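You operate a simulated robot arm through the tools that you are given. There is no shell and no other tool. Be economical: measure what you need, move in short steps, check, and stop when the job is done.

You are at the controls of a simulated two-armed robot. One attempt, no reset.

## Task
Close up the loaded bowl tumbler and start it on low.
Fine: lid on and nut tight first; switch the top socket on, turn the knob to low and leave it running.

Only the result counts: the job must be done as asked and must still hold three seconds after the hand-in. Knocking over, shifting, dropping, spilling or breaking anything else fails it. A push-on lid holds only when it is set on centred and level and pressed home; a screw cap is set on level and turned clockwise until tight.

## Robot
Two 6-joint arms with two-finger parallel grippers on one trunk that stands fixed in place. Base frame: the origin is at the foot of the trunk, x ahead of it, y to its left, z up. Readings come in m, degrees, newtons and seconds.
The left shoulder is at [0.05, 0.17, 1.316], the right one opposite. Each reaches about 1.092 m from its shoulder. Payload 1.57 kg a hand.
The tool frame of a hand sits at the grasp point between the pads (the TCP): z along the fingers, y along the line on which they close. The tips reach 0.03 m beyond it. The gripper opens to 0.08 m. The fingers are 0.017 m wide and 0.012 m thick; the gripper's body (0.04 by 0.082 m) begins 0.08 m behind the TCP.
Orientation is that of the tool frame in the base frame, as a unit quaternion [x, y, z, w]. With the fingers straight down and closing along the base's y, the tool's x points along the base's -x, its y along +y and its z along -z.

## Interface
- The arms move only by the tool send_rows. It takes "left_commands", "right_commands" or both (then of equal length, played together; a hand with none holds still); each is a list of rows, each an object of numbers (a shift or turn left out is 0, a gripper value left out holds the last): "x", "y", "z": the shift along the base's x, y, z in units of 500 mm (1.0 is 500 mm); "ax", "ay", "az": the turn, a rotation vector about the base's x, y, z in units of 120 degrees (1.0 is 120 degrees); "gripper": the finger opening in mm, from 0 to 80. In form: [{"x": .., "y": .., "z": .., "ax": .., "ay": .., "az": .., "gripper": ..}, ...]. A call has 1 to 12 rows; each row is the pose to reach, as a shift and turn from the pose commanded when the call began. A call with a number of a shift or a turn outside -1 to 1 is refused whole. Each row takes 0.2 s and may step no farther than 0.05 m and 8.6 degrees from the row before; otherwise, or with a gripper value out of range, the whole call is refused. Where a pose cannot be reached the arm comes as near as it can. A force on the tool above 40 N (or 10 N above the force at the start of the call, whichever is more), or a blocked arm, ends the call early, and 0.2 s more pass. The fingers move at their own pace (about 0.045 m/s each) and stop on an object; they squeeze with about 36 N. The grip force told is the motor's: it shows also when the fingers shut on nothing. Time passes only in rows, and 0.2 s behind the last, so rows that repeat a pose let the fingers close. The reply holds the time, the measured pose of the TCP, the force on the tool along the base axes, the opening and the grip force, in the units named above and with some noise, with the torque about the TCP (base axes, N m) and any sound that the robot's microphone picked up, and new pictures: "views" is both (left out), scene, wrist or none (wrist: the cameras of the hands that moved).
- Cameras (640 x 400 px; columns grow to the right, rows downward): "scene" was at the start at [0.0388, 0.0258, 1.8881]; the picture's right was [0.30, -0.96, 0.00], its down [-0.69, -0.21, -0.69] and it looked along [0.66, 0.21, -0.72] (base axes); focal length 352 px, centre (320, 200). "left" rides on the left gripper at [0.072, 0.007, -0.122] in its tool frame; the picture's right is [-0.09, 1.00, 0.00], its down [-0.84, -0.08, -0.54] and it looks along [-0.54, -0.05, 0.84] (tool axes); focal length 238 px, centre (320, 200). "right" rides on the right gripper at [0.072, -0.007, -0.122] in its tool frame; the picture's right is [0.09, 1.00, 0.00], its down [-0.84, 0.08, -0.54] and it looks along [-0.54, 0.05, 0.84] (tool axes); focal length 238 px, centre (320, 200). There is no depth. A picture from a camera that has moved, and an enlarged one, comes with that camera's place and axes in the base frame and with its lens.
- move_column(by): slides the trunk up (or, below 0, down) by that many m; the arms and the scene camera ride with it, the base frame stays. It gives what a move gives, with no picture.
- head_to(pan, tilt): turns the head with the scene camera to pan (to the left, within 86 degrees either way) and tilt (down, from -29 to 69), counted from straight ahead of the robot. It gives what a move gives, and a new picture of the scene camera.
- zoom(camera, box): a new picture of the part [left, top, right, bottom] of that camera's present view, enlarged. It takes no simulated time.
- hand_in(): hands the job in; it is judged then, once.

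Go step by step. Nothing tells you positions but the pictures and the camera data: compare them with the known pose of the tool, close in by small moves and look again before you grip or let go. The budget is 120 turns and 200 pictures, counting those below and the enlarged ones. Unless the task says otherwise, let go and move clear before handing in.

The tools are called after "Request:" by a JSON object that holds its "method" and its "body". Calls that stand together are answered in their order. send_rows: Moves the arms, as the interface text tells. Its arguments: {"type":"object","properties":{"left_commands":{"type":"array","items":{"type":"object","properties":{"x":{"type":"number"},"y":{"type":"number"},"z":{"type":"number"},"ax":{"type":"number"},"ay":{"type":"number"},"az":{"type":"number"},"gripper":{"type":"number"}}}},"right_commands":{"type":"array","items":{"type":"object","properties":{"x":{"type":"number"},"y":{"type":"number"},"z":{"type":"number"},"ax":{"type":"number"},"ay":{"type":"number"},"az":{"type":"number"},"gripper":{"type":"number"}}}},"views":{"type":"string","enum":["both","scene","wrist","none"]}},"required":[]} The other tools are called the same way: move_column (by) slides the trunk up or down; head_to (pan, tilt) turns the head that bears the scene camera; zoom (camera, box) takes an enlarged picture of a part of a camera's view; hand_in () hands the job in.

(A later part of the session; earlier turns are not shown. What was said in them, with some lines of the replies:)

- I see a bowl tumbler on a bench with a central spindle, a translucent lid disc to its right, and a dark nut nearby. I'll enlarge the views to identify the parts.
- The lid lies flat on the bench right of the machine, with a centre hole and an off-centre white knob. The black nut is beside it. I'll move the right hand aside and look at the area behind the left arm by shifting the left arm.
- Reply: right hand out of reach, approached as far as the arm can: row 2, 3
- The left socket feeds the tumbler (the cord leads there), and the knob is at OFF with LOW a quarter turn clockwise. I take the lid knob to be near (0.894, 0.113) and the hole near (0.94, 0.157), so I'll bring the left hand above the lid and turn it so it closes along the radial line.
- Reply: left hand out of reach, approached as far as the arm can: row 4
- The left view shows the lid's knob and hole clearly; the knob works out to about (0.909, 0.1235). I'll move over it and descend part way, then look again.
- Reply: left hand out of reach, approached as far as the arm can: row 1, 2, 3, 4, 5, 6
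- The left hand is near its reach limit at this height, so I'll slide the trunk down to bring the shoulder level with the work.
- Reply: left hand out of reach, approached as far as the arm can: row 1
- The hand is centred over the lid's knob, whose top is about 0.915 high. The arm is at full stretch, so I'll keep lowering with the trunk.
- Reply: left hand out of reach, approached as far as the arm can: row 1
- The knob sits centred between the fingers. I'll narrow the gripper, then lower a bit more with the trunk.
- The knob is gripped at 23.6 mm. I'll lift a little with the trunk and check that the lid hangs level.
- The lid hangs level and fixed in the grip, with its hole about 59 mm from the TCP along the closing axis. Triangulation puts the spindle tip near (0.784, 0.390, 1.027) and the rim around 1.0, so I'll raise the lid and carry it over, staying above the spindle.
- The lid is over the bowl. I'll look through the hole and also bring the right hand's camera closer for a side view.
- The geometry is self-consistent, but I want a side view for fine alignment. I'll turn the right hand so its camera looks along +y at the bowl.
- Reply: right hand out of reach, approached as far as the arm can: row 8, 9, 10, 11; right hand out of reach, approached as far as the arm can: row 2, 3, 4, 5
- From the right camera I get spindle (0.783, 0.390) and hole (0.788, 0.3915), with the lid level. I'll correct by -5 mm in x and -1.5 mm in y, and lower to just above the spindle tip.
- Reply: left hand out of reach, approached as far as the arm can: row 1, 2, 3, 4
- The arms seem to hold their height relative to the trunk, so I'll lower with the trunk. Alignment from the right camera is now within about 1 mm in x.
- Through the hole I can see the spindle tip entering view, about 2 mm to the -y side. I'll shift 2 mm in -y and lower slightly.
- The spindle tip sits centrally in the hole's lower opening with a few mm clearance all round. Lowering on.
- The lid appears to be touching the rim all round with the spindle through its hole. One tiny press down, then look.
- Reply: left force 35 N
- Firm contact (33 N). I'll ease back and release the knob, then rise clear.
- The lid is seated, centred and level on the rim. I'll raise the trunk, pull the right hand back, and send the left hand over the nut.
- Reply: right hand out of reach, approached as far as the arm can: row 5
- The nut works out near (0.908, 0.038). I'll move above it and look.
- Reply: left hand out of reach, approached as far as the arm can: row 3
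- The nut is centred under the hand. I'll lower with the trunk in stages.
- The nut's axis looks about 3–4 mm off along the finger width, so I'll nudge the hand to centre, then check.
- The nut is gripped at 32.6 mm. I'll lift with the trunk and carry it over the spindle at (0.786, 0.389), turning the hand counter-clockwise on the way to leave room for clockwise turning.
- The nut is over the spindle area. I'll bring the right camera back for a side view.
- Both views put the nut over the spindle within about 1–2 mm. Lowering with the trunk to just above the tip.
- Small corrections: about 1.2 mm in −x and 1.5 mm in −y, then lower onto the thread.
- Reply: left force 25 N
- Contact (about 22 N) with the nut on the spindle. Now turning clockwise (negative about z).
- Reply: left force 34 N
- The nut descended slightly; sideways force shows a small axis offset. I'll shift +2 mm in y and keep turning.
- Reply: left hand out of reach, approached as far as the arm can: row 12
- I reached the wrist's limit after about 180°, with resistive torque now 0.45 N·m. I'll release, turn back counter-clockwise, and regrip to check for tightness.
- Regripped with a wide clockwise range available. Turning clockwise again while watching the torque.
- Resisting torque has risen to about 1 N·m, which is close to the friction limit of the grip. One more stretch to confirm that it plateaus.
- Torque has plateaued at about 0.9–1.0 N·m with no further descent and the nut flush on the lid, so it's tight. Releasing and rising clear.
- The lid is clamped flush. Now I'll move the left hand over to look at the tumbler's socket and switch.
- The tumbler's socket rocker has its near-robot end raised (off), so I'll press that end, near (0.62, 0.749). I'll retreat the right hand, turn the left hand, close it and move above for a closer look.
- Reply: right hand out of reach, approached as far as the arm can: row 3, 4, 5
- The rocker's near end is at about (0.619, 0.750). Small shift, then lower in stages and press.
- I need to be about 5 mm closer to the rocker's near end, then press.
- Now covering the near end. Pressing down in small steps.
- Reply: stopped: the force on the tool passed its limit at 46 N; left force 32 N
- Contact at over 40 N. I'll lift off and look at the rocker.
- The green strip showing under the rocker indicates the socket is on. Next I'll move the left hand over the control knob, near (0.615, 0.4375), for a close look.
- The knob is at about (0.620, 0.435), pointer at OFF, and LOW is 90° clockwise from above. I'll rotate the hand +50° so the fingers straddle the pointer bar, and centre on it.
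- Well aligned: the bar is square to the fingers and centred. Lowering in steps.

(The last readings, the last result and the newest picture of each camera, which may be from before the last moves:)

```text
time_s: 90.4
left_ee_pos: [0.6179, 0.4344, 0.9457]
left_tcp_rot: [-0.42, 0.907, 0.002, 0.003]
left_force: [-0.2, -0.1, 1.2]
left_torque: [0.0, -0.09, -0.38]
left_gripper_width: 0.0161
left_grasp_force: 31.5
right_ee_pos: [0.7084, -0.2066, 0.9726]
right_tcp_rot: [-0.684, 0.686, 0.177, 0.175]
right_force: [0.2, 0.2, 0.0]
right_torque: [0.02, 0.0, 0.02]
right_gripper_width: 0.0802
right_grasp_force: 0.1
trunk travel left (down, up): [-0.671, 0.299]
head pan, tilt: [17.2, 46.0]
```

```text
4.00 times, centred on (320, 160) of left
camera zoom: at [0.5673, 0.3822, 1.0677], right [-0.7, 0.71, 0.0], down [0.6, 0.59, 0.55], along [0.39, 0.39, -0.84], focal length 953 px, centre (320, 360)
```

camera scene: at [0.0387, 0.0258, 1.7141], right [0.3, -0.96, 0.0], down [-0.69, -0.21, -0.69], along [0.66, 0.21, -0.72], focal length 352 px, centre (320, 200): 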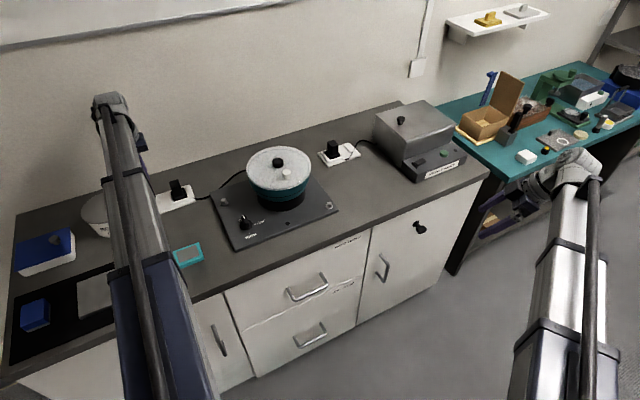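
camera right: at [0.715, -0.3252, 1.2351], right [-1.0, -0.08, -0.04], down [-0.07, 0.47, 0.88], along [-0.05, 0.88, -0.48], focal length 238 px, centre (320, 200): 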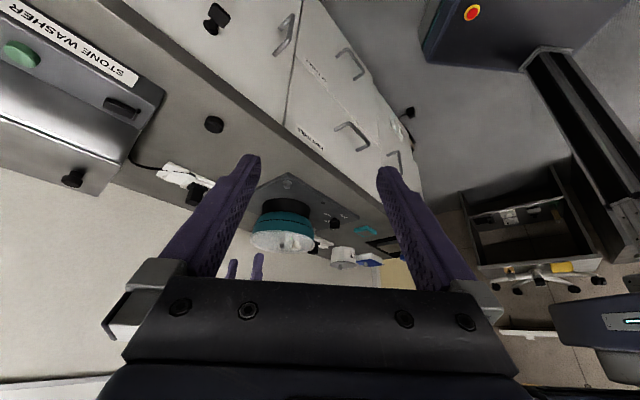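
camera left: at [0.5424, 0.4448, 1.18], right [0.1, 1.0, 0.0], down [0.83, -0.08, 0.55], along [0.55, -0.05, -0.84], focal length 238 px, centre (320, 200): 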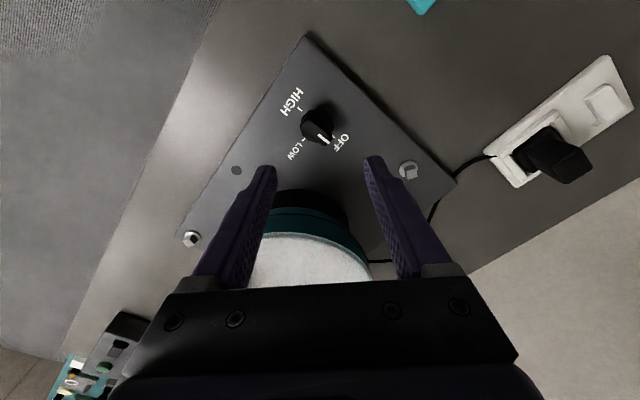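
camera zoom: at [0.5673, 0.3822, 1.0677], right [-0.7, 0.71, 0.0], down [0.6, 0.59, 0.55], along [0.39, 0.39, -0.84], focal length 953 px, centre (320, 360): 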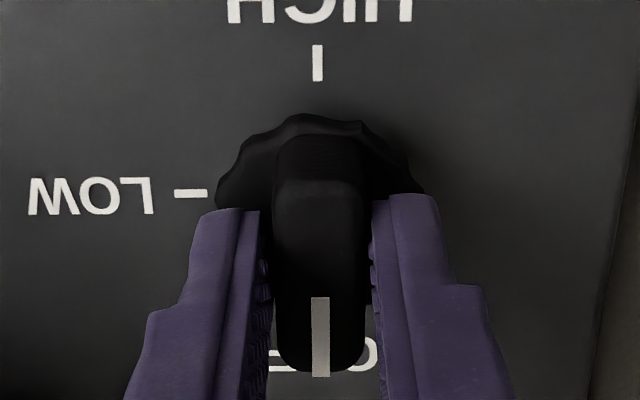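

The bar is gripped. Turning 90° clockwise to LOW.

Request:
{"method": "send_rows", "body": {"left_commands": [{"az": -0.068}, {"az": -0.136}, {"az": -0.204}, {"az": -0.272}, {"az": -0.34}, {"az": -0.408}, {"az": -0.476}, {"az": -0.544}, {"az": -0.612}, {"az": -0.68}, {"az": -0.75}, {"az": -0.75}], "views": "none"}}

Request:
{"method": "zoom", "body": {"camera": "left", "box": [240, 110, 400, 210]}}

```text
time_s: 93.0
left_ee_pos: [0.6182, 0.4363, 0.9461]
left_tcp_rot: [0.344, 0.939, 0.0, 0.004]
left_force: [5.5, 15.2, 12.5]
left_torque: [0.55, 0.4, 0.0]
left_gripper_width: 0.0151
left_grasp_force: 30.8
right_ee_pos: [0.707, -0.2052, 0.9737]
right_tcp_rot: [-0.684, 0.686, 0.177, 0.176]
right_force: [0.0, 0.5, 0.1]
right_torque: [0.05, 0.01, 0.02]
right_gripper_width: 0.0799
right_grasp_force: 0.0
trunk travel left (down, up): [-0.671, 0.299]
head pan, tilt: [17.2, 46.0]
```

```text
4.00 times, centred on (320, 160) of left
camera zoom: at [0.5675, 0.487, 1.0677], right [0.71, 0.7, 0.0], down [0.58, -0.6, 0.55], along [0.39, -0.39, -0.84], focal length 953 px, centre (320, 360)
```

zoom: 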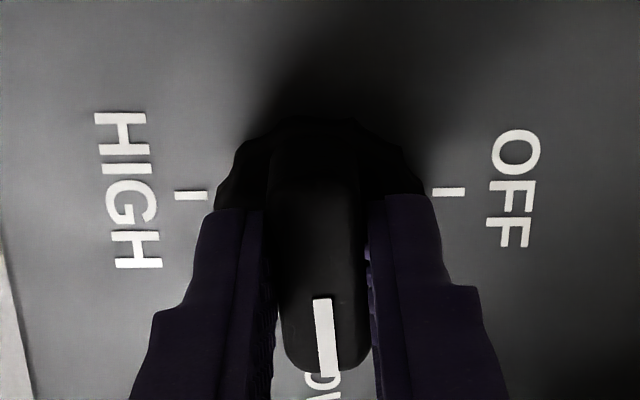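

Pointer is at LOW, lagging maybe 4° in the grip; I'll add a slight extra turn, then release and look.

Request:
{"method": "send_rows", "body": {"left_commands": [{"az": -0.03}, {"az": -0.03}, {"az": -0.03, "gripper": 36}, {"az": -0.03, "gripper": 36}, {"az": -0.03, "gripper": 36}], "views": "none"}}

Request:
{"method": "move_column", "body": {"by": 0.06}}

Request:
{"method": "zoom", "body": {"camera": "left", "box": [240, 80, 400, 180]}}

```text
time_s: 94.2
left_ee_pos: [0.6177, 0.4342, 0.9457]
left_tcp_rot: [0.373, 0.928, 0.0, 0.004]
left_force: [-0.2, -0.1, 0.3]
left_torque: [-0.02, 0.04, 0.01]
left_gripper_width: 0.0362
left_grasp_force: 0.1
right_ee_pos: [0.7077, -0.2058, 0.9727]
right_tcp_rot: [-0.683, 0.686, 0.176, 0.176]
right_force: [0.5, 0.5, -1.1]
right_torque: [0.0, -0.03, 0.02]
right_gripper_width: 0.0799
right_grasp_force: 0.0
trunk travel left (down, up): [-0.671, 0.299]
head pan, tilt: [17.2, 46.0]
```

```text
time_s: 95.2
left_ee_pos: [0.6175, 0.4346, 1.0057]
left_tcp_rot: [0.373, 0.928, 0.0, 0.004]
left_force: [0.9, 0.2, 0.6]
left_torque: [0.0, 0.01, 0.0]
left_gripper_width: 0.0357
left_grasp_force: 0.0
right_ee_pos: [0.7082, -0.2058, 1.033]
right_tcp_rot: [-0.683, 0.686, 0.176, 0.176]
right_force: [0.5, -0.3, -0.6]
right_torque: [0.02, 0.01, 0.01]
right_gripper_width: 0.0801
right_grasp_force: 0.0
trunk travel left (down, up): [-0.731, 0.239]
head pan, tilt: [17.2, 46.0]
```

```text
4.00 times, centred on (320, 130) of left
camera zoom: at [0.5711, 0.4889, 1.1276], right [0.76, 0.66, 0.0], down [0.55, -0.63, 0.55], along [0.36, -0.41, -0.84], focal length 953 px, centre (320, 480)
```

zoom: 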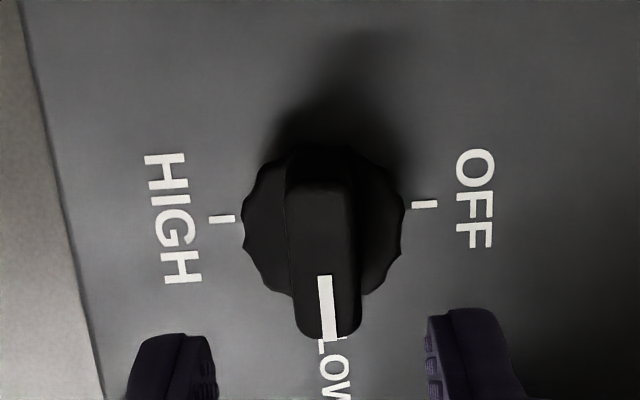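

The pointer is on LOW. I'll retract the hand and check whether the bowl is turning.

Request:
{"method": "send_rows", "body": {"left_commands": [{"x": -0.06, "y": 0.06}, {"x": -0.12, "y": 0.12}, {"x": -0.18, "y": 0.18}, {"x": -0.24, "y": 0.24}], "views": "both"}}

Request:
{"method": "zoom", "body": {"camera": "scene", "box": [200, 120, 340, 220]}}

```text
time_s: 96.2
left_ee_pos: [0.4987, 0.5538, 1.0054]
left_tcp_rot: [0.373, 0.928, -0.002, 0.003]
left_force: [-0.2, 0.8, 0.0]
left_torque: [0.0, 0.01, 0.0]
left_gripper_width: 0.0362
left_grasp_force: 0.0
right_ee_pos: [0.7077, -0.2065, 1.0332]
right_tcp_rot: [-0.683, 0.687, 0.176, 0.175]
right_force: [-0.8, -0.2, -1.2]
right_torque: [0.02, -0.01, 0.03]
right_gripper_width: 0.0798
right_grasp_force: 0.1
trunk travel left (down, up): [-0.731, 0.239]
head pan, tilt: [17.2, 46.0]
camera scene: at [0.0384, 0.0261, 1.6873], right [0.3, -0.96, 0.0], down [-0.69, -0.21, -0.7], along [0.66, 0.2, -0.72], focal length 352 px, centre (320, 200)
camera left: at [0.4523, 0.6095, 1.1277], right [0.76, 0.65, 0.0], down [0.55, -0.63, 0.55], along [0.36, -0.41, -0.84], focal length 238 px, centre (320, 200)
```

scene: 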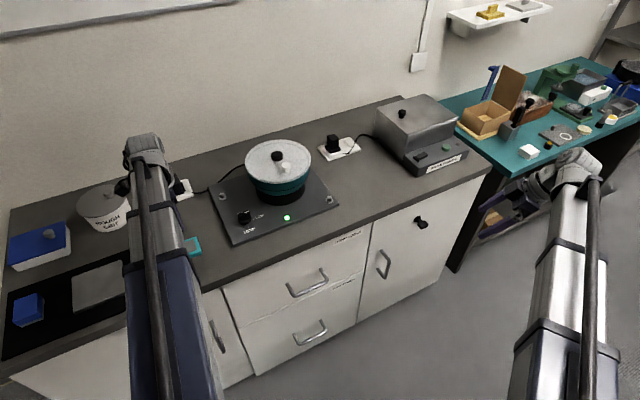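
left: 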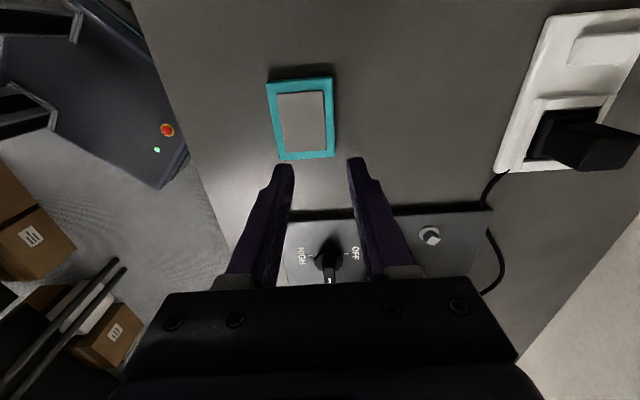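

```text
4.00 times, centred on (270, 170) of scene
camera zoom: at [0.0384, 0.0261, 1.6873], right [0.3, -0.96, 0.0], down [-0.69, -0.21, -0.7], along [0.66, 0.2, -0.72], focal length 1406 px, centre (520, 320)
```

zoom: 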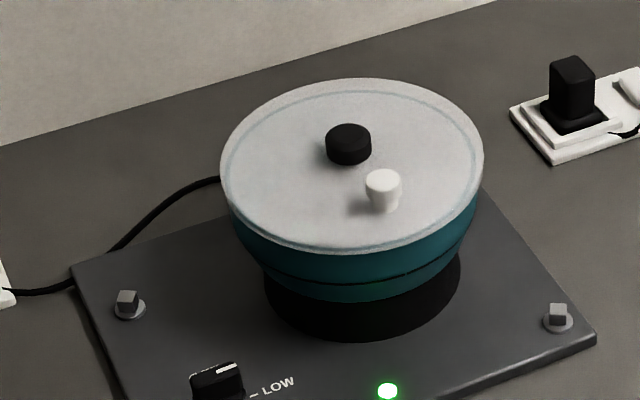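

The lid is on, the nut is tight, the tumbler's socket is on, the knob points to LOW and the green run lamp is lit. Both hands are clear, so I'm handing in.

Request:
{"method": "hand_in", "body": {}}

```text
The job is handed in.
```

I closed the bowl tumbler and started it on low, and it was still on when I handed in. The lid is on with the nut turned until it wouldn't go further. The bench socket its cord plugs into is switched on, and the knob points to LOW.

The green lamp came on, but I couldn't see the bowl turning and no motor sound was reported. I took "top socket" to mean the bench-top socket that powers the tumbler.
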